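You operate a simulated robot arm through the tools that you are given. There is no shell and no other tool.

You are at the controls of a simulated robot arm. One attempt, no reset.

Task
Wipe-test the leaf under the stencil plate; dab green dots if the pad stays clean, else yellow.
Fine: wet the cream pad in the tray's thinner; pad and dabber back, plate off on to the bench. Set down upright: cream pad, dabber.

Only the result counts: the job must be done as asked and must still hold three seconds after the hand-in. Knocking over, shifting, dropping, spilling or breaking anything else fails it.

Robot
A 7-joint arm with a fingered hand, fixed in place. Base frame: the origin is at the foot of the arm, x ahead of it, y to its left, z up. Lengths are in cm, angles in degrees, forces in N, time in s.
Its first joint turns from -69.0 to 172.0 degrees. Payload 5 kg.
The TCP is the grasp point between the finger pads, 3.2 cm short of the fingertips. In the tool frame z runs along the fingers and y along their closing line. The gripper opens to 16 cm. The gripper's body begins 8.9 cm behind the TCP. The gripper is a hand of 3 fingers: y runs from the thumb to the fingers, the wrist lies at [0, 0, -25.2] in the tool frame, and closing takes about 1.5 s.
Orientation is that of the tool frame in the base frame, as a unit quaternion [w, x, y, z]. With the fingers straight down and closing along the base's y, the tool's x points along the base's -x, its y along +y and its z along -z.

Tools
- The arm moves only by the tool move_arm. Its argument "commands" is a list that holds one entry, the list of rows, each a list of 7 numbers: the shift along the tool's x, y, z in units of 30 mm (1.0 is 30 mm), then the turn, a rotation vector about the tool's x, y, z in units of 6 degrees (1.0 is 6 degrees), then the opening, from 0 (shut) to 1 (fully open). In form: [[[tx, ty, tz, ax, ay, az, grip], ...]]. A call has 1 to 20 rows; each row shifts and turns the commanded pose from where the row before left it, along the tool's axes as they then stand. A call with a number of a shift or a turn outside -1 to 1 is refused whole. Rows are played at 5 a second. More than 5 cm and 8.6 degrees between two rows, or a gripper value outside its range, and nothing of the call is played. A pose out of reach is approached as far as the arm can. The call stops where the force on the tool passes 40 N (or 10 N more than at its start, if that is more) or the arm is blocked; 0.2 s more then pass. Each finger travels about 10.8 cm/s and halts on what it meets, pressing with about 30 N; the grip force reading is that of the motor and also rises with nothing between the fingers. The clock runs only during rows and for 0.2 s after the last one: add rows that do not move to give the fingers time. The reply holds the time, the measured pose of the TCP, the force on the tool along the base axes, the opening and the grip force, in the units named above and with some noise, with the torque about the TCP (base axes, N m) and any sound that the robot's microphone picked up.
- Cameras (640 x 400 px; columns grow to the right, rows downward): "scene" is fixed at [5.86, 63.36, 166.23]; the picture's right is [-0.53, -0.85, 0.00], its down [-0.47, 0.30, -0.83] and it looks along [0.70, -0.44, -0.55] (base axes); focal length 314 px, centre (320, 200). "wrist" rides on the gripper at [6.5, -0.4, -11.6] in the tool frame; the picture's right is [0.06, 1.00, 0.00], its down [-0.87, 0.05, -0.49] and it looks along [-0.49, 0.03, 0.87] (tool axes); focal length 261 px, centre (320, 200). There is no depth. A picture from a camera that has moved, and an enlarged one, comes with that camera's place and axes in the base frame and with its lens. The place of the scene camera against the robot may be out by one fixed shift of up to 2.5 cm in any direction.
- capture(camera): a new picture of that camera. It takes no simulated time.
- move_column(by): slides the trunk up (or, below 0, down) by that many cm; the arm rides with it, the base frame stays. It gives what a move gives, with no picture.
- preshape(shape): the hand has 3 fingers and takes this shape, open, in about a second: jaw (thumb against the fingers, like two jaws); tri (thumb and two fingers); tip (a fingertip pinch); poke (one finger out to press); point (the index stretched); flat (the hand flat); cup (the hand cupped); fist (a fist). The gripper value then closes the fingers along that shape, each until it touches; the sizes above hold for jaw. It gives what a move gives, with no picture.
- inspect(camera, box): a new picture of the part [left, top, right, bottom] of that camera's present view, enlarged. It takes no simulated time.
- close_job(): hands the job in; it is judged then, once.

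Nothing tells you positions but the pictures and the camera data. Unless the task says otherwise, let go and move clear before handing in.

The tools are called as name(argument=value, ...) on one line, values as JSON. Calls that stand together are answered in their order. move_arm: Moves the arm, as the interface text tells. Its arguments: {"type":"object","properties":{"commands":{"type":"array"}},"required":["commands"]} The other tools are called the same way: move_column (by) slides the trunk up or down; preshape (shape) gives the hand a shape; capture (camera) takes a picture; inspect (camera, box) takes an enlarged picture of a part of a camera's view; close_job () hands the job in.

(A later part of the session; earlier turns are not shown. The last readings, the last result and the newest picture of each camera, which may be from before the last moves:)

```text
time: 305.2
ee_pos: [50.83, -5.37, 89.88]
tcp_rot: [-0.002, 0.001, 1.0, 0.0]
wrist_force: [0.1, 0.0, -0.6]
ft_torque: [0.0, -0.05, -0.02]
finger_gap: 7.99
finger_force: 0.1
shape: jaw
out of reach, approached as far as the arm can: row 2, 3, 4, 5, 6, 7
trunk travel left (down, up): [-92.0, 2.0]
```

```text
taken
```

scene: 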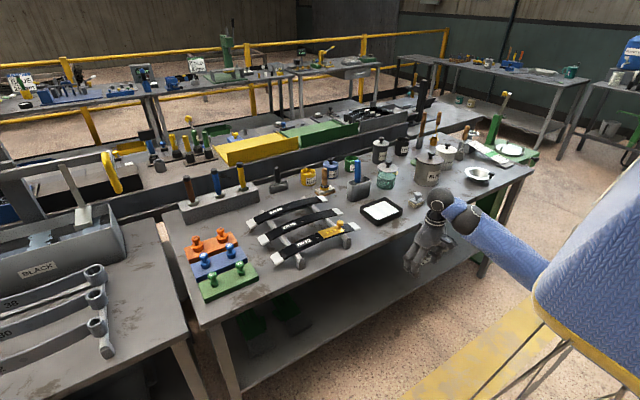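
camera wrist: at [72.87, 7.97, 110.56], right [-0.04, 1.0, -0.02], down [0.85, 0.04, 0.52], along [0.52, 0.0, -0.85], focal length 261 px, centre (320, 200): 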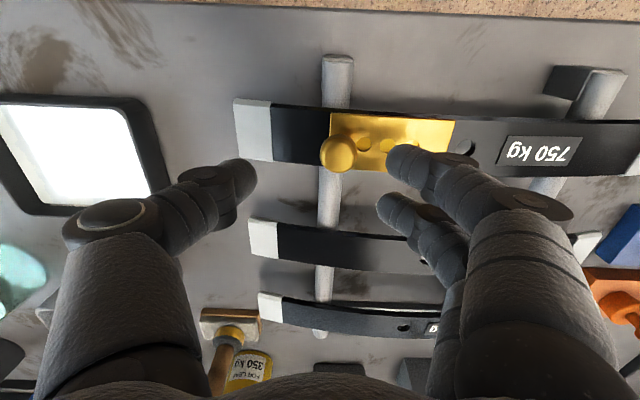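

As expected, the low elbow limits height when vertical. I'll use the 21° tilt that worked for dabbing: tilt, rise and go forward over the plate again.

move_arm(commands=[[[0, 0, 0, 0, -1, 0, 0.5], [0, 0, 0, 0, -1, 0, 0.5], [0, 0, 0, 0, -1, 0, 0.5], [0, 0, 0, 0, -1, 0, 0.5], [0, 0, 0, 0, -1, 0, 0.5], [0, 0, 0, 0, -1, 0, 0.5], [-0.588, 0.333, -0.809, 0, 0, 0, 0.5], [-0.588, 0.333, -0.809, 0, 0, 0, 0.5], [-0.588, 0.333, -0.809, 0, 0, 0, 0.5], [-0.588, 0.333, -0.809, 0, 0, 0, 0.5], [-0.588, 0.333, -0.809, 0, 0, 0, 0.5], [-0.588, 0.333, -0.809, 0, 0, 0, 0.5], [-0.588, 0.333, -0.809, 0, 0, 0, 0.5]]])

capture(camera="wrist")

```text
time: 308.0
ee_pos: [50.78, 1.48, 110.87]
tcp_rot: [0.309, 0.0, 0.951, -0.002]
wrist_force: [-0.6, -0.4, 0.7]
ft_torque: [0.01, -0.01, -0.01]
finger_gap: 8.0
finger_force: 0.1
shape: jaw
trunk travel left (down, up): [-92.0, 2.0]
```

```text
taken
camera wrist: at [38.82, 1.14, 116.28], right [-0.05, 1.0, -0.04], down [0.42, 0.06, 0.91], along [0.91, 0.03, -0.42], focal length 261 px, centre (320, 200)
```

wrist: 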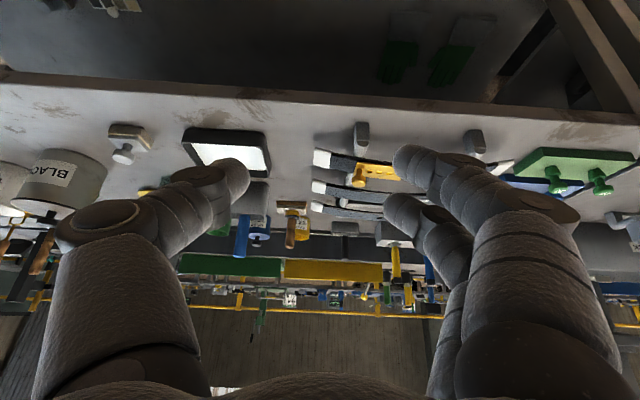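

Now forward over the plate.

move_arm(commands=[[[-0.829, 0.3125, 0.75, 0, 0, 0, 0.5], [-0.829, 0.3125, 0.75, 0, 0, 0, 0.5], [-0.829, 0.3125, 0.75, 0, 0, 0, 0.5], [-0.829, 0.3125, 0.75, 0, 0, 0, 0.5], [-0.829, 0.3125, 0.75, 0, 0, 0, 0.5], [-0.829, 0.3125, 0.75, 0, 0, 0, 0.5], [-0.829, 0.3125, 0.75, 0, 0, 0, 0.5], [-0.829, 0.3125, 0.75, 0, 0, 0, 0.5], [0, 0, 0, 0, 0.8, 0, 0.45], [0, 0, 0, 0, 0.8, 0, 0.45], [0, 0, 0, 0, 0.8, 0, 0.45]]])

capture(camera="wrist")

```text
time: 310.4
ee_pos: [77.38, 8.9, 107.85]
tcp_rot: [0.186, 0.002, 0.983, -0.002]
wrist_force: [0.4, -0.8, -0.2]
ft_torque: [-0.01, -0.02, 0.03]
finger_gap: 7.29
finger_force: 0.0
shape: jaw
trunk travel left (down, up): [-92.0, 2.0]
```

```text
taken
camera wrist: at [67.06, 8.64, 116.09], right [-0.06, 1.0, -0.03], down [0.63, 0.06, 0.78], along [0.78, 0.03, -0.63], focal length 261 px, centre (320, 200)
```

wrist: 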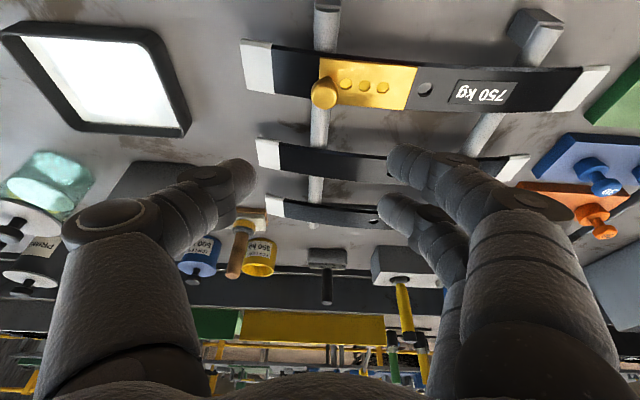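

inspect(camera="wrist", box=[260, 40, 440, 140])

```text
3.56 times, centred on (350, 90) of wrist
camera zoom: at [67.06, 8.64, 116.09], right [-0.06, 1.0, -0.03], down [0.63, 0.06, 0.78], along [0.78, 0.03, -0.63], focal length 927 px, centre (213, 591)
```

zoom: 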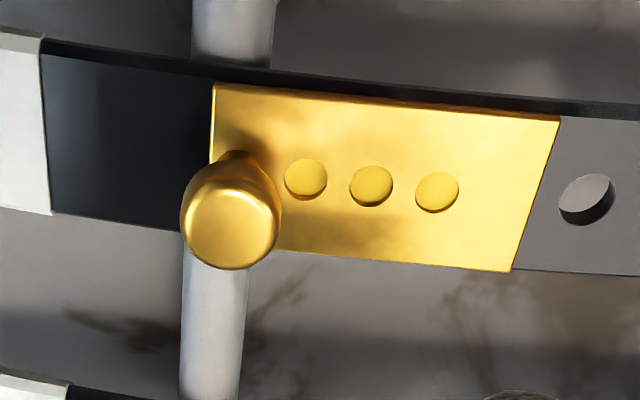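

The knob head's centre is at about (78.9, 9.25, 94.3). Lowering over it with the fingers open on either side.

move_arm(commands=[[[0.301, 0.042, 0.958, 0, 0, 0, 0.4], [0.301, 0.042, 0.958, 0, 0, 0, 0.4], [0.301, 0.042, 0.958, 0, 0, 0, 0.4], [0, 0, 0, 0, 0, 0, 0.4]]])

capture(camera="wrist")

inspect(camera="scene", box=[300, 190, 370, 250])

```text
time: 311.4
ee_pos: [77.98, 9.3, 98.85]
tcp_rot: [0.187, 0.0, 0.982, -0.002]
wrist_force: [-0.2, -0.4, 0.2]
ft_torque: [0.01, 0.02, -0.01]
finger_gap: 6.45
finger_force: 0.1
shape: jaw
trunk travel left (down, up): [-92.0, 2.0]
```

```text
taken
camera wrist: at [67.67, 8.89, 107.14], right [-0.06, 1.0, -0.03], down [0.63, 0.06, 0.78], along [0.78, 0.03, -0.63], focal length 261 px, centre (320, 200)
```

wrist: 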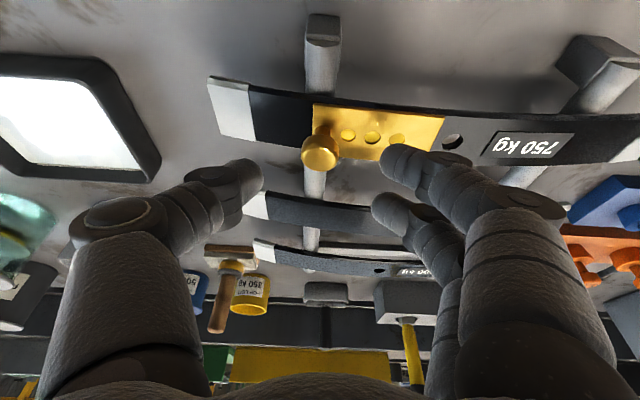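

```text
6.67 times, centred on (335, 220) of scene
camera zoom: at [5.86, 63.36, 166.23], right [-0.53, -0.85, 0.0], down [-0.47, 0.3, -0.83], along [0.7, -0.44, -0.55], focal length 2090 px, centre (220, 67)
```

zoom: 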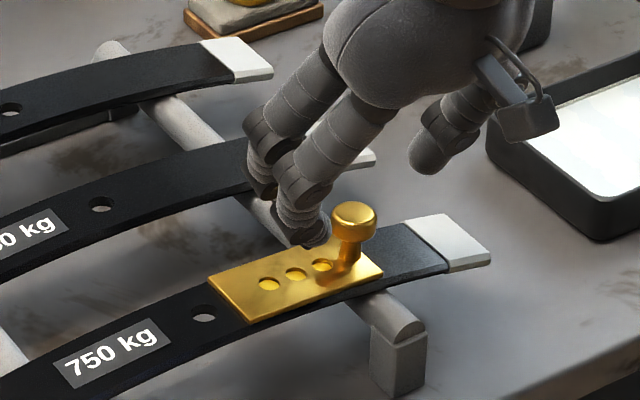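

Aligned. Lowering the last 2.2 cm.

move_arm(commands=[[[0.137, 0, 0.35, 0, 0, 0, 0.38], [0.137, 0, 0.35, 0, 0, 0, 0.35], [0, 0, 0, 0, 0, 0, 0.3]]])

capture(camera="wrist")

inspect(camera="scene", box=[310, 200, 360, 245])

```text
time: 312.2
ee_pos: [78.05, 9.23, 96.67]
tcp_rot: [0.187, 0.001, 0.982, -0.002]
wrist_force: [-1.0, 0.6, 0.3]
ft_torque: [0.01, 0.0, 0.0]
finger_gap: 4.85
finger_force: 0.1
shape: jaw
trunk travel left (down, up): [-92.0, 2.0]
```

```text
taken
camera wrist: at [67.75, 8.87, 104.96], right [-0.06, 1.0, -0.03], down [0.63, 0.06, 0.78], along [0.78, 0.03, -0.63], focal length 261 px, centre (320, 200)
```

wrist: 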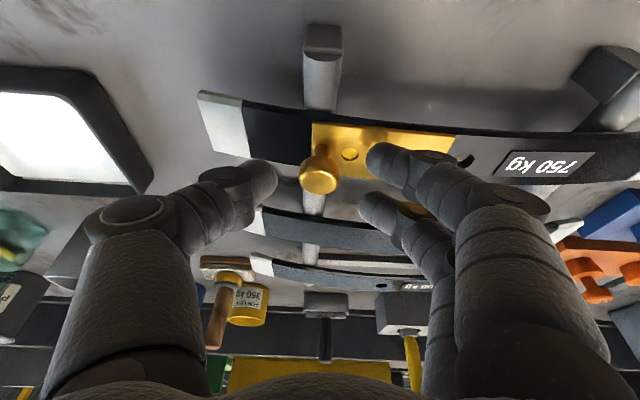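

```text
8.89 times, centred on (335, 222) of scene
camera zoom: at [5.86, 63.36, 166.23], right [-0.53, -0.85, 0.0], down [-0.47, 0.3, -0.83], along [0.7, -0.44, -0.55], focal length 2787 px, centre (187, 0)
```

zoom: 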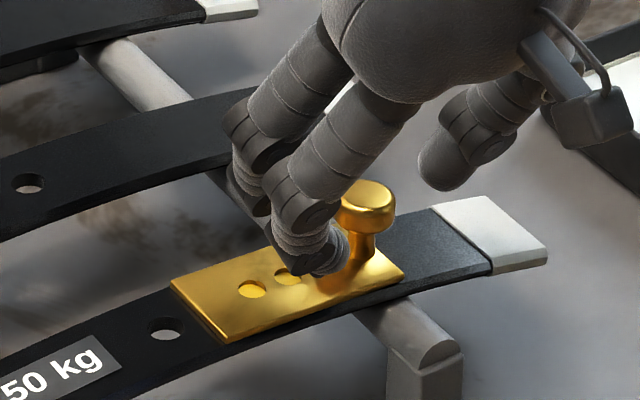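

The fingertips flank the knob just under its head. Closing.

move_arm(commands=[[[0, 0, 0, 0, 0, 0, 0.22], [0, 0, 0, 0, 0, 0, 0.16], [0, 0, 0, 0, 0, 0, 0.12], [0, 0, 0, 0, 0, 0, 0.08], [0, 0, 0, 0, 0, 0, 0.05], [0, 0, 0, 0, 0, 0, 0.05]]])

capture(camera="wrist")

inspect(camera="scene", box=[310, 200, 360, 245])

```text
time: 313.6
ee_pos: [77.93, 9.26, 96.71]
tcp_rot: [0.187, 0.001, 0.982, -0.001]
wrist_force: [-0.3, -1.0, 0.4]
ft_torque: [0.01, -0.05, 0.0]
finger_gap: 0.83
finger_force: 0.1
shape: jaw
trunk travel left (down, up): [-92.0, 2.0]
```

```text
taken
camera wrist: at [67.75, 8.86, 104.97], right [-0.06, 1.0, -0.03], down [0.63, 0.06, 0.78], along [0.78, 0.03, -0.63], focal length 261 px, centre (320, 200)
```

wrist: 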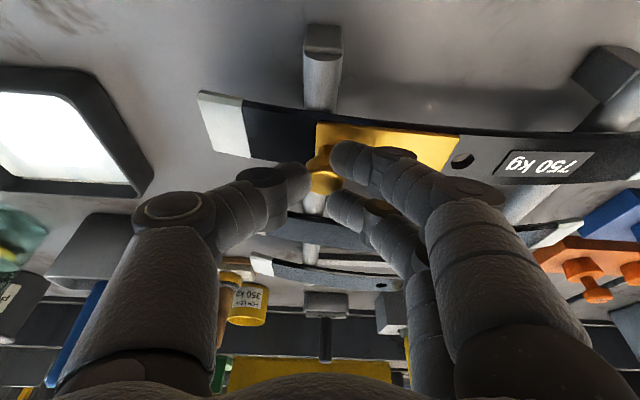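

```text
8.89 times, centred on (335, 222) of scene
camera zoom: at [5.86, 63.36, 166.23], right [-0.53, -0.85, 0.0], down [-0.47, 0.3, -0.83], along [0.7, -0.44, -0.55], focal length 2787 px, centre (187, 0)
```

zoom: 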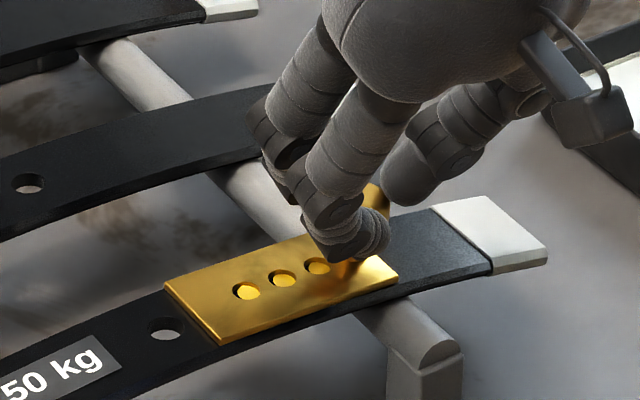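

The tips are under the head, around the stem, without load yet. Closing fully to hold it.

move_arm(commands=[[[0, 0, 0, 0, 0, 0, 0.03], [0, 0, 0, 0, 0, 0, 0.0], [0, 0, 0, 0, 0, 0, 0.0], [0, 0, 0, 0, 0, 0, 0.0]]])

inspect(camera="scene", box=[310, 200, 360, 245])

inspect(camera="wrist", box=[260, 100, 440, 240])

```text
time: 314.6
ee_pos: [77.97, 9.16, 96.81]
tcp_rot: [0.187, 0.0, 0.982, -0.001]
wrist_force: [2.3, -2.7, 13.7]
ft_torque: [-0.05, -0.26, 0.01]
finger_gap: 0.13
finger_force: 29.9
shape: jaw
trunk travel left (down, up): [-92.0, 2.0]
```

```text
8.89 times, centred on (335, 222) of scene
camera zoom: at [5.86, 63.36, 166.23], right [-0.53, -0.85, 0.0], down [-0.47, 0.3, -0.83], along [0.7, -0.44, -0.55], focal length 2787 px, centre (187, 0)
```

zoom: 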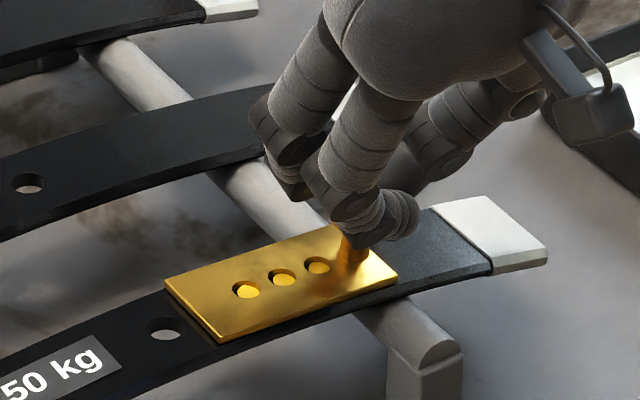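

```text
2.86 times, centred on (350, 170) of wrist
camera zoom: at [67.72, 8.84, 105.09], right [-0.06, 1.0, -0.02], down [0.63, 0.05, 0.78], along [0.78, 0.03, -0.63], focal length 745 px, centre (234, 286)
```

zoom: 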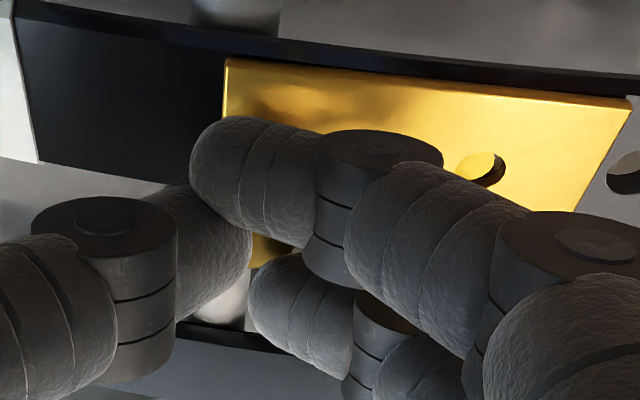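

The fingers rode up onto the knob's top rim. I'll reopen, go 5 mm lower, and close again.

move_arm(commands=[[[0, 0, 0, 0, 0, 0, 0.1], [0, 0, 0, 0, 0, 0, 0.2], [0, 0, 0, 0, 0, 0, 0.3], [0, 0, 0, 0, 0, 0, 0.3], [0, 0, 0, 0, 0, 0, 0.3]]])

capture(camera="wrist")

inspect(camera="wrist", box=[260, 100, 440, 240])

```text
time: 315.8
ee_pos: [77.99, 9.12, 96.77]
tcp_rot: [0.187, 0.0, 0.982, -0.001]
wrist_force: [-0.6, 0.3, 0.4]
ft_torque: [0.02, 0.01, 0.01]
finger_gap: 4.75
finger_force: 0.1
shape: jaw
trunk travel left (down, up): [-92.0, 2.0]
```

```text
taken
camera wrist: at [67.74, 8.86, 104.97], right [-0.06, 1.0, -0.03], down [0.63, 0.06, 0.78], along [0.78, 0.03, -0.63], focal length 261 px, centre (320, 200)
```

wrist: 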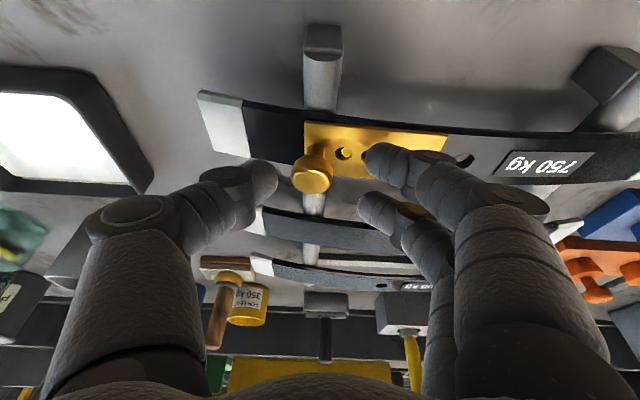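

```text
2.86 times, centred on (350, 170) of wrist
camera zoom: at [67.74, 8.86, 104.97], right [-0.06, 1.0, -0.03], down [0.63, 0.06, 0.78], along [0.78, 0.03, -0.63], focal length 745 px, centre (234, 286)
```

zoom: 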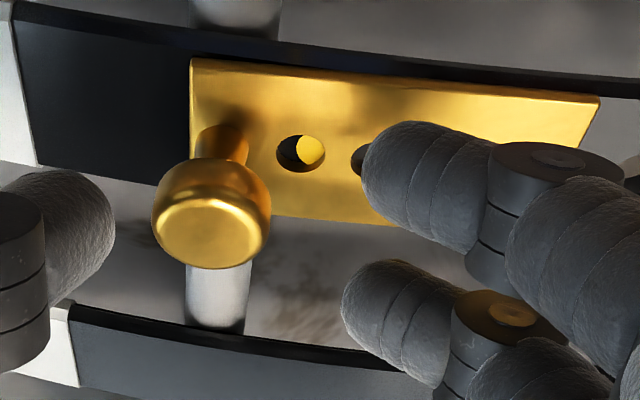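

The plate slid about 5 mm toward its knob end; the dots on the leaf stay put underneath. The knob's now at (78.9, 8.75). I'll recentre, go 6 mm lower, and grip again.

move_arm(commands=[[[0.03, -0.123, 0.12, 0, 0, 0, 0.3], [0.01, 0, 0.12, 0, 0, 0, 0.3], [0, 0, 0, 0, 0, 0, 0.3]]])

inspect(camera="wrist", box=[230, 100, 410, 240])

inspect(camera="scene", box=[310, 200, 360, 245])

```text
time: 316.6
ee_pos: [78.21, 8.9, 95.91]
tcp_rot: [0.187, 0.0, 0.982, -0.002]
wrist_force: [0.2, 0.3, 0.2]
ft_torque: [-0.02, -0.02, 0.02]
finger_gap: 4.73
finger_force: 0.0
shape: jaw
trunk travel left (down, up): [-92.0, 2.0]
```

```text
2.86 times, centred on (320, 170) of wrist
camera zoom: at [67.93, 8.57, 104.15], right [-0.06, 1.0, -0.03], down [0.63, 0.06, 0.78], along [0.78, 0.03, -0.63], focal length 745 px, centre (320, 286)
```

zoom: 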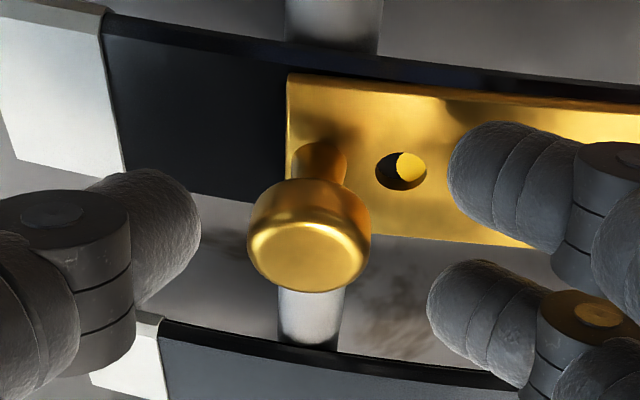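

```text
8.89 times, centred on (335, 222) of scene
camera zoom: at [5.86, 63.36, 166.23], right [-0.53, -0.85, 0.0], down [-0.47, 0.3, -0.83], along [0.7, -0.44, -0.55], focal length 2787 px, centre (187, 0)
```

zoom: 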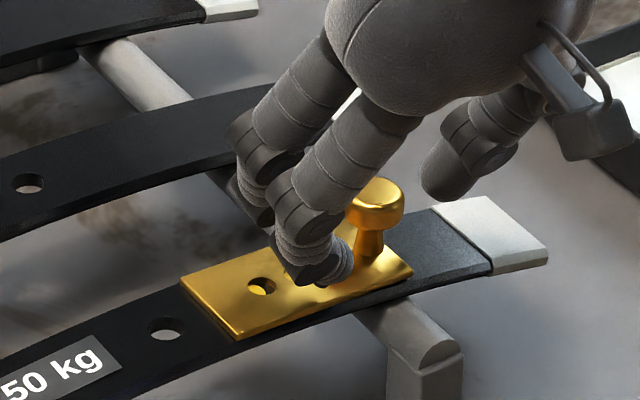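

Well centred now. Closing.

move_arm(commands=[[[0, 0, 0, 0, 0, 0, 0.24], [0, 0, 0, 0, 0, 0, 0.2], [0, 0, 0, 0, 0, 0, 0.16], [0, 0, 0, 0, 0, 0, 0.12], [0, 0, 0, 0, 0, 0, 0.1], [0, 0, 0, 0, 0, 0, 0.08]]])

inspect(camera="wrist", box=[230, 100, 410, 240])

inspect(camera="scene", box=[310, 200, 360, 245])

```text
time: 318.0
ee_pos: [78.2, 9.01, 95.88]
tcp_rot: [0.186, 0.001, 0.982, -0.001]
wrist_force: [-0.8, 0.1, 0.4]
ft_torque: [0.08, -0.02, 0.02]
finger_gap: 0.68
finger_force: 29.9
shape: jaw
trunk travel left (down, up): [-92.0, 2.0]
```

```text
2.86 times, centred on (320, 170) of wrist
camera zoom: at [67.93, 8.57, 104.17], right [-0.06, 1.0, -0.03], down [0.63, 0.06, 0.78], along [0.78, 0.03, -0.63], focal length 745 px, centre (320, 286)
```

zoom: 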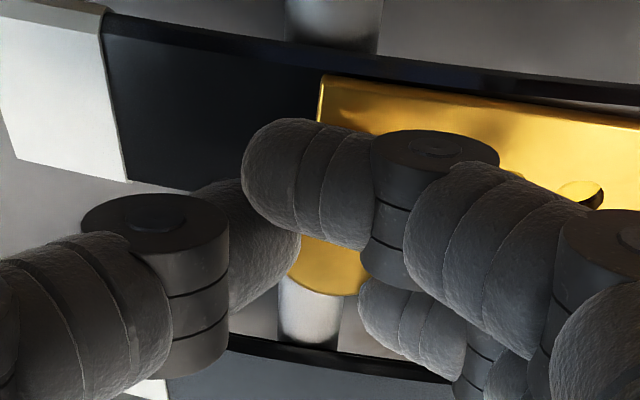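

```text
8.89 times, centred on (335, 222) of scene
camera zoom: at [5.86, 63.36, 166.23], right [-0.53, -0.85, 0.0], down [-0.47, 0.3, -0.83], along [0.7, -0.44, -0.55], focal length 2787 px, centre (187, 0)
```

zoom: 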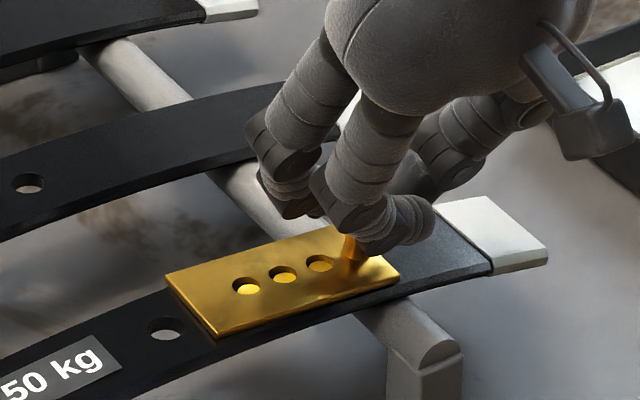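

A firm hold (30 N) with no upward ride this time. Lifting gently straight up.

move_arm(commands=[[[-0.036, 0, -0.093, 0, 0, 0, 0.04], [-0.036, 0, -0.093, 0, 0, 0, 0.04], [-0.06, 0, -0.155, 0, 0, 0, 0.04], [0, 0, 0, 0, 0, 0, 0.04]]])

inspect(camera="scene", box=[310, 200, 360, 245])

```text
time: 319.0
ee_pos: [78.17, 8.89, 97.11]
tcp_rot: [0.187, 0.0, 0.982, -0.001]
wrist_force: [0.6, -0.4, -1.2]
ft_torque: [0.02, -0.02, 0.0]
finger_gap: 0.75
finger_force: 0.0
shape: jaw
trunk travel left (down, up): [-92.0, 2.0]
```

```text
8.89 times, centred on (335, 222) of scene
camera zoom: at [5.86, 63.36, 166.23], right [-0.53, -0.85, 0.0], down [-0.47, 0.3, -0.83], along [0.7, -0.44, -0.55], focal length 2787 px, centre (187, 0)
```

zoom: 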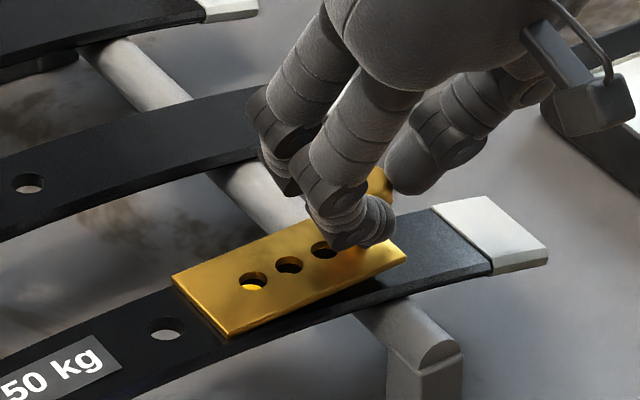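

The plate's knob end is up; the knob hangs on the fingertips. Tightening the grip to clamp it.

move_arm(commands=[[[0, 0, 0, 0, 0, 0, 0.0], [0, 0, 0, 0, 0, 0, 0.0], [0, 0, 0, 0, 0, 0, 0.0]]])

inspect(camera="scene", box=[310, 200, 360, 245])

inspect(camera="wrist", box=[230, 100, 440, 240])

```text
time: 319.8
ee_pos: [78.2, 8.87, 96.99]
tcp_rot: [0.186, 0.001, 0.983, -0.001]
wrist_force: [-0.3, -1.0, 1.6]
ft_torque: [0.19, -0.04, 0.05]
finger_gap: 0.28
finger_force: 30.1
shape: jaw
trunk travel left (down, up): [-92.0, 2.0]
```

```text
8.89 times, centred on (335, 222) of scene
camera zoom: at [5.86, 63.36, 166.23], right [-0.53, -0.85, 0.0], down [-0.47, 0.3, -0.83], along [0.7, -0.44, -0.55], focal length 2787 px, centre (187, 0)
```

zoom: 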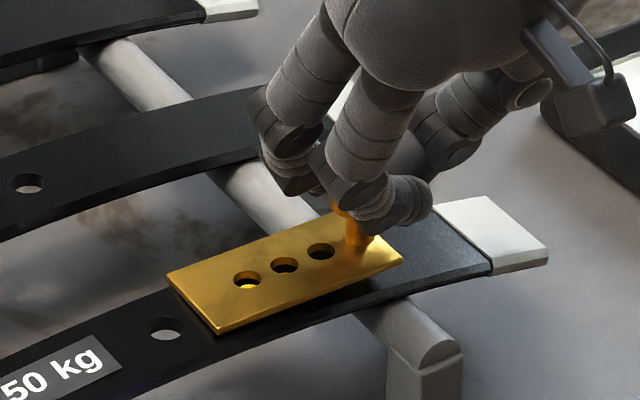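

```text
2.86 times, centred on (335, 170) of wrist
camera zoom: at [67.97, 8.59, 105.29], right [-0.06, 1.0, -0.03], down [0.63, 0.06, 0.78], along [0.78, 0.03, -0.63], focal length 745 px, centre (277, 286)
```

zoom: 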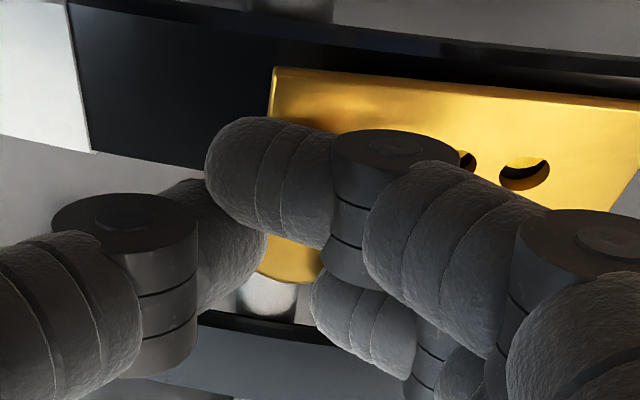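

Clamped at 30 N with the plate off the leaf. Continuing to lift.

move_arm(commands=[[[-0.09, 0, -0.233, 0, 0, 0, 0.0], [-0.12, 0, -0.31, 0, 0, 0, 0.0], [-0.18, 0, -0.466, 0, 0, 0, 0.0], [0, 0, 0, 0, 0, 0, 0.0]]])

inspect(camera="scene", box=[300, 190, 370, 250])

```text
time: 320.8
ee_pos: [78.16, 8.89, 100.3]
tcp_rot: [0.186, 0.0, 0.982, 0.0]
wrist_force: [0.4, -0.5, 1.0]
ft_torque: [0.0, 0.02, 0.0]
finger_gap: 0.04
finger_force: 30.0
shape: jaw
trunk travel left (down, up): [-92.0, 2.0]
```

```text
6.67 times, centred on (335, 220) of scene
camera zoom: at [5.86, 63.36, 166.23], right [-0.53, -0.85, 0.0], down [-0.47, 0.3, -0.83], along [0.7, -0.44, -0.55], focal length 2090 px, centre (220, 67)
```

zoom: 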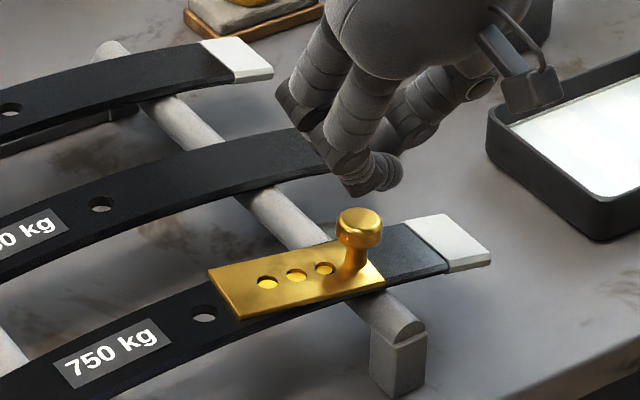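

The knob slipped out and the plate dropped back onto the leaf almost where it was; the dots are intact. The tilted grip isn't secure. I'll open up, measure the knob again and straighten the hand nearer to vertical down low, where that's reachable.

move_arm(commands=[[[0, 0, 0, 0, 0, 0, 0.2], [0, 0, 0, 0, 0, 0, 0.4], [0, 0, 0, 0, 0, 0, 0.42], [0, 0, 0, 0, 0, 0, 0.42]]])

inspect(camera="wrist", box=[230, 80, 440, 220])

inspect(camera="scene", box=[310, 200, 360, 245])

```text
time: 321.8
ee_pos: [78.26, 8.97, 100.3]
tcp_rot: [0.186, 0.0, 0.982, 0.0]
wrist_force: [-0.2, 0.7, 0.4]
ft_torque: [0.0, -0.02, -0.01]
finger_gap: 6.66
finger_force: 0.0
shape: jaw
trunk travel left (down, up): [-92.0, 2.0]
```

```text
2.86 times, centred on (335, 150) of wrist
camera zoom: at [67.96, 8.61, 108.56], right [-0.06, 1.0, -0.03], down [0.63, 0.06, 0.78], along [0.78, 0.03, -0.63], focal length 745 px, centre (277, 343)
```

zoom: 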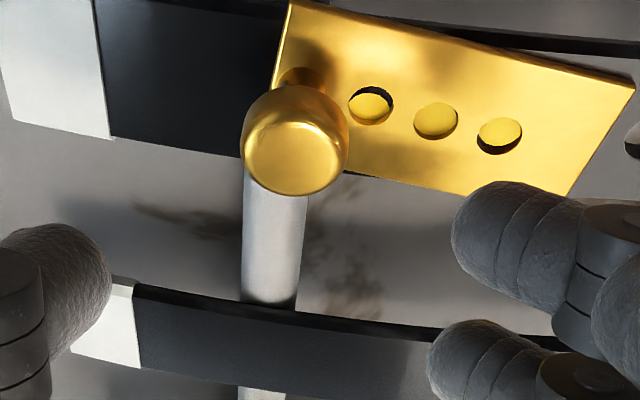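

```text
8.89 times, centred on (335, 222) of scene
camera zoom: at [5.86, 63.36, 166.23], right [-0.53, -0.85, 0.0], down [-0.47, 0.3, -0.83], along [0.7, -0.44, -0.55], focal length 2787 px, centre (187, 0)
```

zoom: 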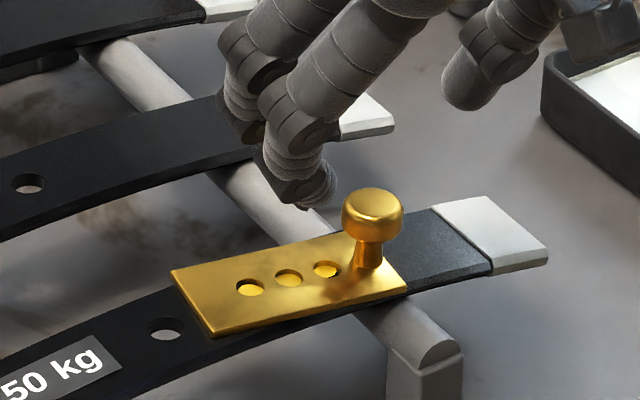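

The plate sits slightly turned but still on the leaf, and the dots underneath are fine. Lowering around the knob and then straightening the hand.

move_arm(commands=[[[0.17, 0.05, 0.435, 0, 0, 0, 0.42], [0.17, 0.05, 0.435, 0, 0, 0, 0.42], [0, 0, 0, 0, 0.9, 0, 0.42], [0, 0, 0, 0, 0.9, 0, 0.42], [0, 0, 0, 0, 0, 0, 0.42]]])

capture(camera="wrist")

inspect(camera="scene", box=[300, 190, 370, 250])

```text
time: 323.0
ee_pos: [78.3, 8.06, 97.06]
tcp_rot: [0.093, 0.002, 0.996, -0.009]
wrist_force: [-0.8, -0.7, -0.7]
ft_torque: [0.01, -0.03, -0.02]
finger_gap: 6.71
finger_force: 0.0
shape: jaw
trunk travel left (down, up): [-92.0, 2.0]
```

```text
taken
camera wrist: at [69.78, 7.89, 107.04], right [-0.06, 1.0, -0.03], down [0.76, 0.06, 0.64], along [0.64, 0.01, -0.77], focal length 261 px, centre (320, 200)
```

wrist: 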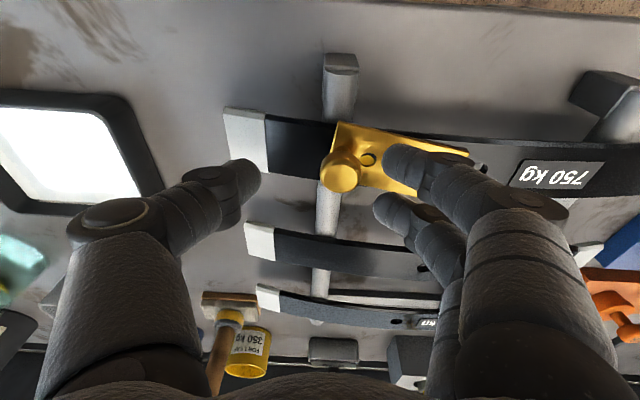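

```text
6.67 times, centred on (335, 220) of scene
camera zoom: at [5.86, 63.36, 166.23], right [-0.53, -0.85, 0.0], down [-0.47, 0.3, -0.83], along [0.7, -0.44, -0.55], focal length 2090 px, centre (220, 67)
```

zoom: 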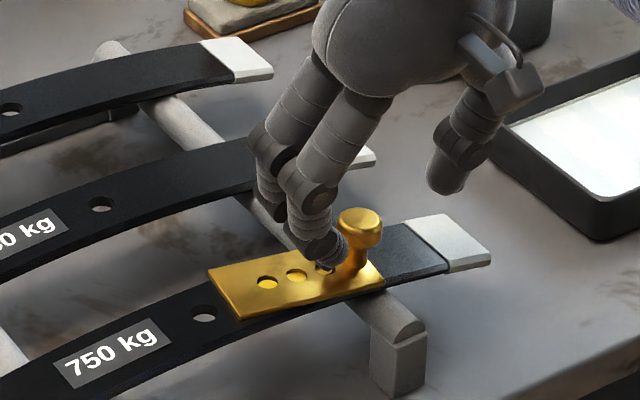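

Nearly vertical now (11°). Recentring on the knob and lowering 1 cm.

move_arm(commands=[[[0.088, 0.217, 0.1, 0, 0, 0, 0.4], [0.088, 0.217, 0.1, 0, 0, 0, 0.38], [0, 0, 0.1, 0, 0, 0, 0.36], [0, 0, 0, 0, 0, 0, 0.36]]])

capture(camera="wrist")

inspect(camera="scene", box=[310, 200, 360, 245])

```text
time: 324.0
ee_pos: [78.38, 9.68, 96.63]
tcp_rot: [0.096, 0.002, 0.995, -0.007]
wrist_force: [-0.5, 0.8, -0.4]
ft_torque: [-0.04, 0.0, 0.01]
finger_gap: 5.83
finger_force: 0.0
shape: jaw
trunk travel left (down, up): [-92.0, 2.0]
```

```text
taken
camera wrist: at [69.78, 9.47, 106.63], right [-0.05, 1.0, -0.03], down [0.76, 0.06, 0.65], along [0.65, 0.02, -0.76], focal length 261 px, centre (320, 200)
```

wrist: 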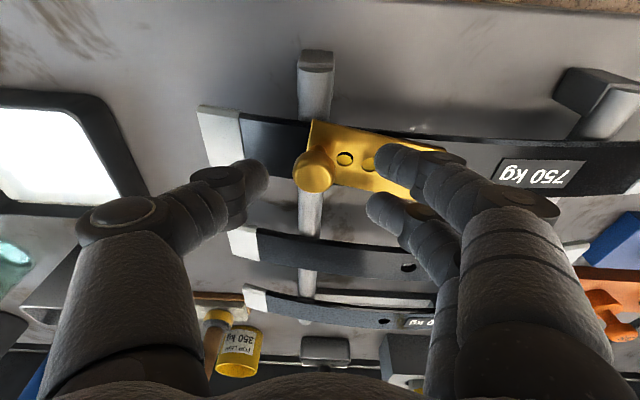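

```text
8.89 times, centred on (335, 222) of scene
camera zoom: at [5.86, 63.36, 166.23], right [-0.53, -0.85, 0.0], down [-0.47, 0.3, -0.83], along [0.7, -0.44, -0.55], focal length 2787 px, centre (187, 0)
```

zoom: 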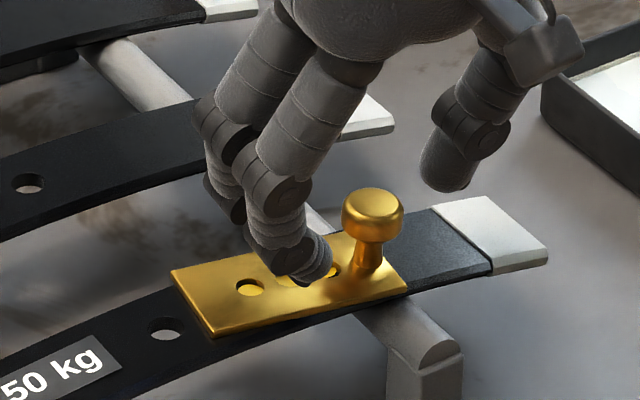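

move_arm(commands=[[[0.167, -0.133, 0.07, 0, 0, 0, 0.34], [0, 0, 0.07, 0, 0, 0, 0.32], [0, 0, 0, 0, 0, 0, 0.32]]])

inspect(camera="wrist", box=[230, 100, 410, 240])

inspect(camera="scene", box=[310, 200, 360, 245])

```text
time: 324.8
ee_pos: [78.22, 9.63, 96.49]
tcp_rot: [0.099, 0.002, 0.995, -0.005]
wrist_force: [0.7, 0.5, -0.2]
ft_torque: [0.03, -0.03, 0.0]
finger_gap: 5.13
finger_force: 0.1
shape: jaw
trunk travel left (down, up): [-92.0, 2.0]
```

```text
2.86 times, centred on (320, 170) of wrist
camera zoom: at [69.57, 9.27, 106.47], right [-0.06, 1.0, -0.02], down [0.75, 0.06, 0.65], along [0.65, 0.02, -0.76], focal length 745 px, centre (320, 286)
```

zoom: 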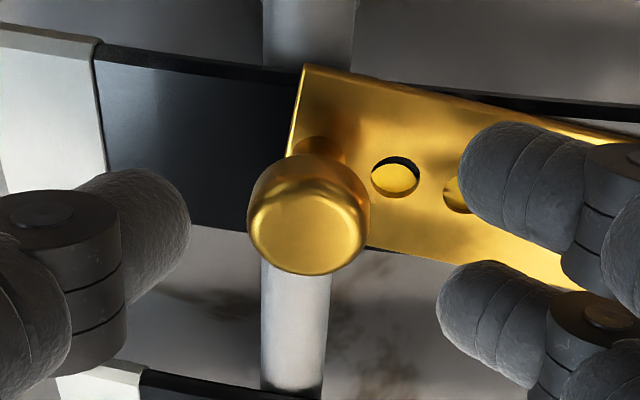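

```text
8.89 times, centred on (335, 222) of scene
camera zoom: at [5.86, 63.36, 166.23], right [-0.53, -0.85, 0.0], down [-0.47, 0.3, -0.83], along [0.7, -0.44, -0.55], focal length 2787 px, centre (187, 0)
```

zoom: 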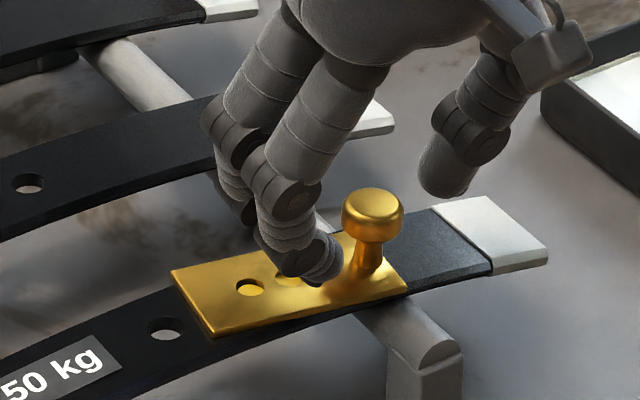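

move_arm(commands=[[[0.06, -0.04, 0.13, 0, 0, 0, 0.3], [0, 0, 0, 0, 0, 0, 0.3], [0, 0, 0, 0, 0, 0, 0.3]]])

inspect(camera="wrist", box=[230, 100, 410, 240])

```text
time: 325.6
ee_pos: [77.94, 9.49, 95.97]
tcp_rot: [0.098, 0.001, 0.995, -0.004]
wrist_force: [0.7, 0.2, -0.3]
ft_torque: [-0.02, 0.02, 0.02]
finger_gap: 4.86
finger_force: 0.0
shape: jaw
trunk travel left (down, up): [-92.0, 2.0]
```

```text
2.86 times, centred on (320, 170) of wrist
camera zoom: at [69.31, 9.2, 105.98], right [-0.06, 1.0, -0.02], down [0.76, 0.06, 0.65], along [0.65, 0.02, -0.76], focal length 745 px, centre (320, 286)
```

zoom: 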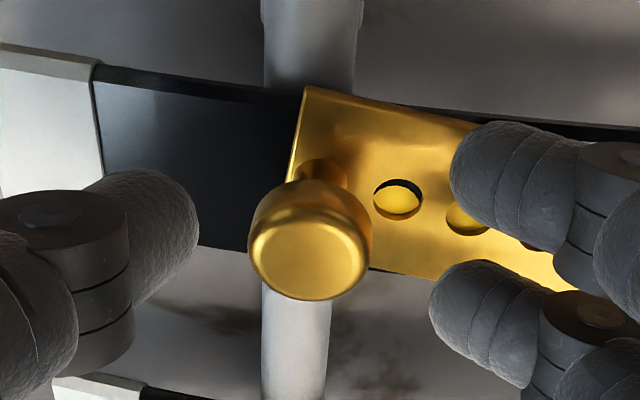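

The knob is centred and slightly deeper between the fingertips. Closing with full command.

move_arm(commands=[[[0, 0, 0, 0, 0, 0, 0.2], [0, 0, 0, 0, 0, 0, 0.1], [0, 0, 0, 0, 0, 0, 0.0], [0, 0, 0, 0, 0, 0, 0.0], [0, 0, 0, 0, 0, 0, 0.0], [0, 0, 0, 0, 0, 0, 0.0], [0, 0, 0, 0, 0, 0, 0.0]]])

inspect(camera="wrist", box=[230, 100, 410, 240])

inspect(camera="scene", box=[310, 200, 360, 245])

```text
time: 327.2
ee_pos: [77.74, 9.33, 95.67]
tcp_rot: [0.098, 0.001, 0.995, -0.006]
wrist_force: [2.9, -0.7, 11.8]
ft_torque: [0.1, -0.21, 0.02]
finger_gap: 0.75
finger_force: 30.4
shape: jaw
trunk travel left (down, up): [-92.0, 2.0]
```

```text
2.86 times, centred on (320, 170) of wrist
camera zoom: at [69.12, 9.1, 105.8], right [-0.06, 1.0, -0.02], down [0.76, 0.06, 0.65], along [0.65, 0.02, -0.76], focal length 745 px, centre (320, 286)
```

zoom: 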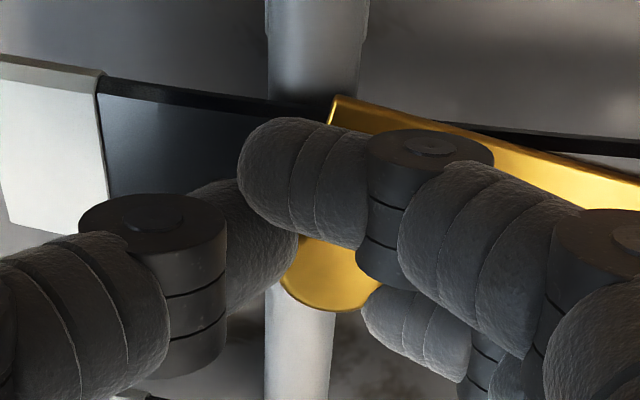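

```text
8.89 times, centred on (335, 222) of scene
camera zoom: at [5.86, 63.36, 166.23], right [-0.53, -0.85, 0.0], down [-0.47, 0.3, -0.83], along [0.7, -0.44, -0.55], focal length 2787 px, centre (187, 0)
```

zoom: 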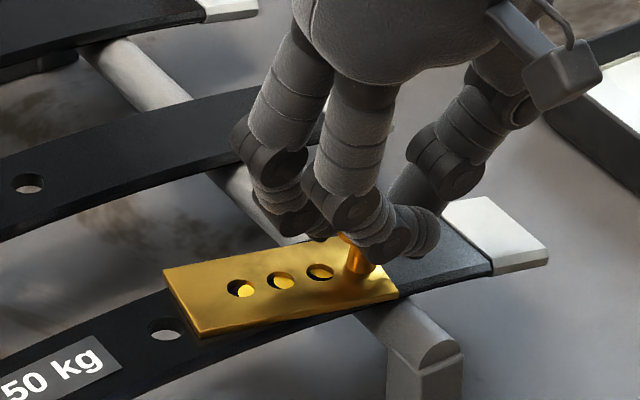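

Grip force is full. I'll raise 8 mm and see whether the plate comes along firmly.

move_arm(commands=[[[0.0, 0, -0.13, 0, 0, 0, 0.0], [0.0, 0, -0.13, 0, 0, 0, 0.0], [0, 0, 0, 0, 0, 0, 0.0]]])

inspect(camera="wrist", box=[230, 100, 410, 240])

inspect(camera="scene", box=[310, 200, 360, 245])

```text
time: 328.0
ee_pos: [77.62, 8.96, 96.15]
tcp_rot: [0.094, 0.002, 0.996, -0.008]
wrist_force: [-0.3, -0.4, 0.5]
ft_torque: [0.07, -0.05, 0.02]
finger_gap: 0.7
finger_force: 30.4
shape: jaw
trunk travel left (down, up): [-92.0, 2.0]
```

```text
2.86 times, centred on (320, 170) of wrist
camera zoom: at [68.99, 8.77, 106.15], right [-0.06, 1.0, -0.03], down [0.76, 0.06, 0.65], along [0.65, 0.01, -0.76], focal length 745 px, centre (320, 286)
```

zoom: 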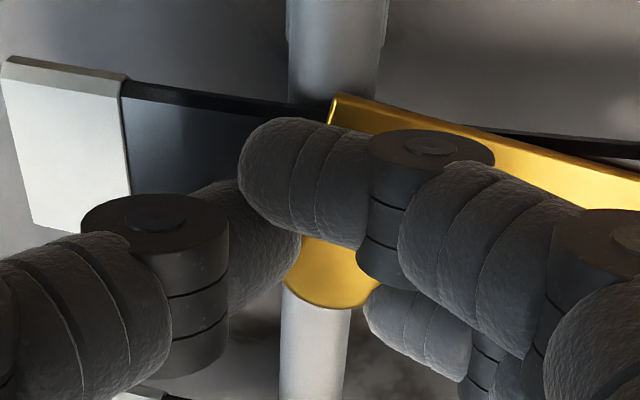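

```text
8.89 times, centred on (335, 222) of scene
camera zoom: at [5.86, 63.36, 166.23], right [-0.53, -0.85, 0.0], down [-0.47, 0.3, -0.83], along [0.7, -0.44, -0.55], focal length 2787 px, centre (187, 0)
```

zoom: 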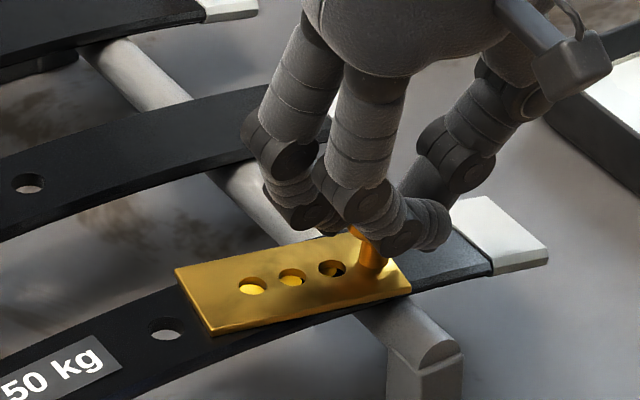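

The grip holds (gap 0.7, 30 N). Lifting a further 1.5 cm.

move_arm(commands=[[[0.0, 0, -0.2, 0, 0, 0, 0.0], [-0.02, 0.02, -0.3, 0, 0, 0, 0.0], [0, 0, 0, 0, 0, 0, 0.0]]])

inspect(camera="scene", box=[310, 200, 360, 245])

```text
time: 328.8
ee_pos: [77.25, 8.23, 97.1]
tcp_rot: [0.093, 0.004, 0.996, -0.013]
wrist_force: [-0.5, 0.3, -1.0]
ft_torque: [0.02, 0.03, 0.01]
finger_gap: 0.65
finger_force: 30.1
shape: jaw
trunk travel left (down, up): [-92.0, 2.0]
```

```text
8.89 times, centred on (335, 222) of scene
camera zoom: at [5.86, 63.36, 166.23], right [-0.53, -0.85, 0.0], down [-0.47, 0.3, -0.83], along [0.7, -0.44, -0.55], focal length 2787 px, centre (187, 0)
```

zoom: 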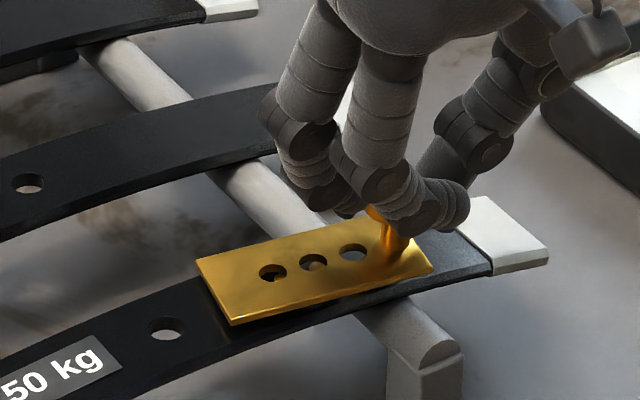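

The plate is off the leaf and hangs level in the grip. Now carrying it right, past the leaf's end, toward a free spot on the front of the bench.

move_arm(commands=[[[0.03, -0.6, -0.02, 0, 0, 0, 0.0], [0.03, -0.667, -0.02, 0, 0, 0, 0.0], [0.03, -0.667, -0.02, 0, 0, 0, 0.0], [0, 0, 0, 0, 0, 0, 0.0]]])

inspect(camera="scene", box=[300, 180, 390, 260])

```text
time: 329.8
ee_pos: [77.6, 3.62, 98.56]
tcp_rot: [0.1, 0.002, 0.995, -0.007]
wrist_force: [0.0, 0.3, -0.1]
ft_torque: [-0.03, 0.01, -0.01]
finger_gap: 0.62
finger_force: 30.1
shape: jaw
trunk travel left (down, up): [-92.0, 2.0]
```

```text
5.00 times, centred on (345, 220) of scene
camera zoom: at [5.86, 63.36, 166.23], right [-0.53, -0.85, 0.0], down [-0.47, 0.3, -0.83], along [0.7, -0.44, -0.55], focal length 1567 px, centre (195, 100)
```

zoom: 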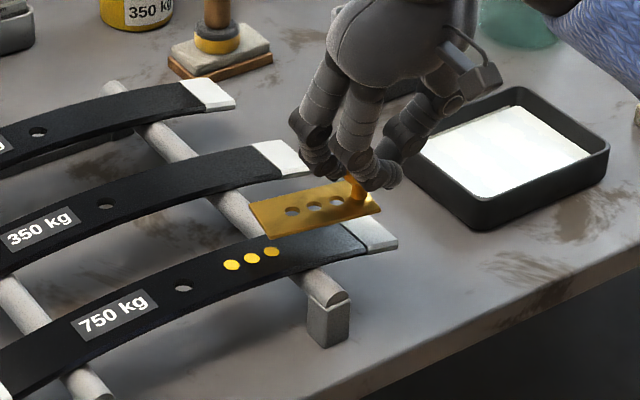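

The stencil left three clean yellow dots on the leaf. Continuing to the free spot in front, between the tray and the leaf's end.

move_arm(commands=[[[0.206, -0.6, 0.06, 0, 0, 0, 0.0], [0.206, -0.6, 0.06, 0, 0, 0, 0.0], [0.206, -0.6, 0.06, 0, 0, 0, 0.0], [0.206, -0.6, 0.06, 0, 0, 0, 0.0], [0.206, -0.6, 0.06, 0, 0, 0, 0.0], [0, 0, 0, 0, 0, 0, 0.0]]])

inspect(camera="scene", box=[310, 170, 420, 270])

capture(camera="wrist")

```text
time: 331.2
ee_pos: [73.82, -4.67, 96.59]
tcp_rot: [0.093, 0.0, 0.996, -0.002]
wrist_force: [-0.3, -0.1, -0.7]
ft_torque: [-0.05, 0.02, 0.04]
finger_gap: 0.67
finger_force: 30.2
shape: jaw
trunk travel left (down, up): [-92.0, 2.0]
```

```text
4.00 times, centred on (365, 220) of scene
camera zoom: at [5.86, 63.36, 166.23], right [-0.53, -0.85, 0.0], down [-0.47, 0.3, -0.83], along [0.7, -0.44, -0.55], focal length 1254 px, centre (140, 120)
```

zoom: 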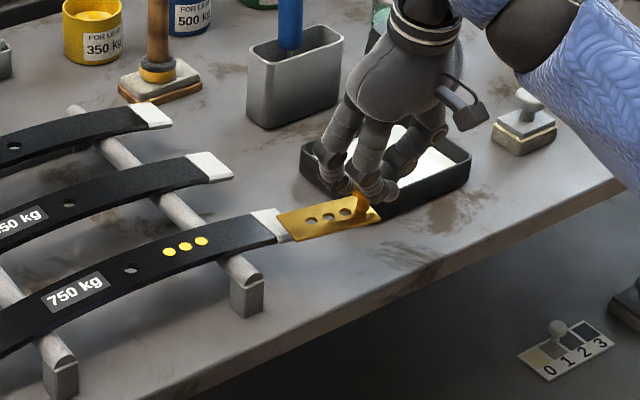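

```text
taken
camera wrist: at [65.35, -5.07, 106.53], right [-0.06, 1.0, -0.02], down [0.76, 0.06, 0.64], along [0.64, 0.03, -0.77], focal length 261 px, centre (320, 200)
```

wrist: 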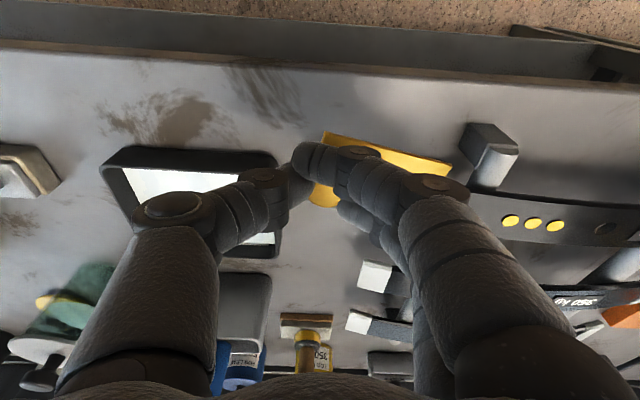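

Good. Moving the last couple of centimetres toward the front and lowering to about 1.5 cm above the bench.

move_arm(commands=[[[0.267, -0.23, 0.4, 0, 0, 0, 0.0], [0.267, -0.23, 0.5, 0, 0, 0, 0.0], [0.267, -0.23, 0.6, 0, 0, 0, 0.0], [0, 0, 0, 0, 0, 0, 0.0]]])

inspect(camera="scene", box=[320, 180, 410, 270])

capture(camera="wrist")

```text
time: 332.2
ee_pos: [72.37, -6.7, 91.75]
tcp_rot: [0.093, 0.001, 0.996, -0.001]
wrist_force: [-0.4, 0.4, -1.0]
ft_torque: [-0.04, 0.03, 0.01]
finger_gap: 0.59
finger_force: 29.3
shape: jaw
trunk travel left (down, up): [-92.0, 2.0]
```

```text
4.44 times, centred on (365, 225) of scene
camera zoom: at [5.86, 63.36, 166.23], right [-0.53, -0.85, 0.0], down [-0.47, 0.3, -0.83], along [0.7, -0.44, -0.55], focal length 1393 px, centre (120, 89)
```

zoom: 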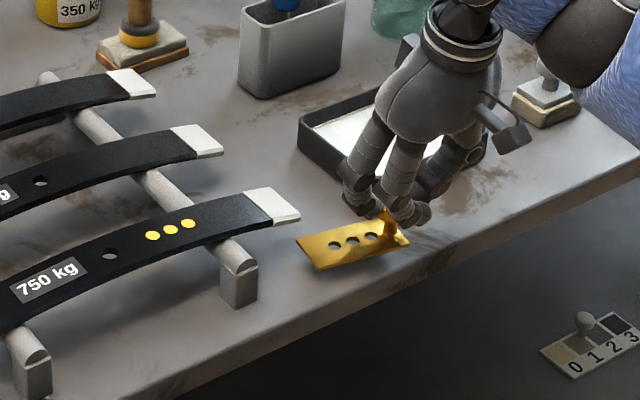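

```text
taken
camera wrist: at [63.84, -7.08, 101.72], right [-0.06, 1.0, -0.01], down [0.76, 0.06, 0.64], along [0.64, 0.03, -0.77], focal length 261 px, centre (320, 200)
```

wrist: 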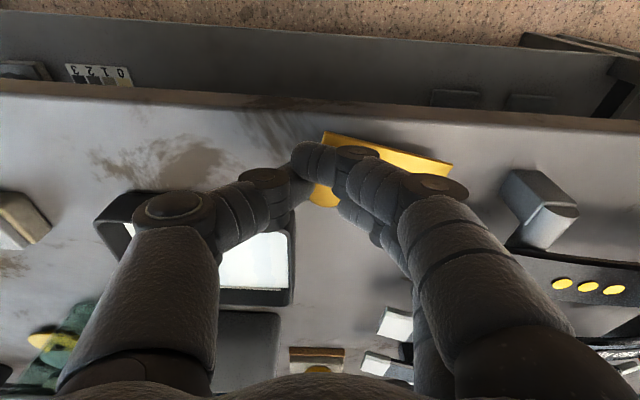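

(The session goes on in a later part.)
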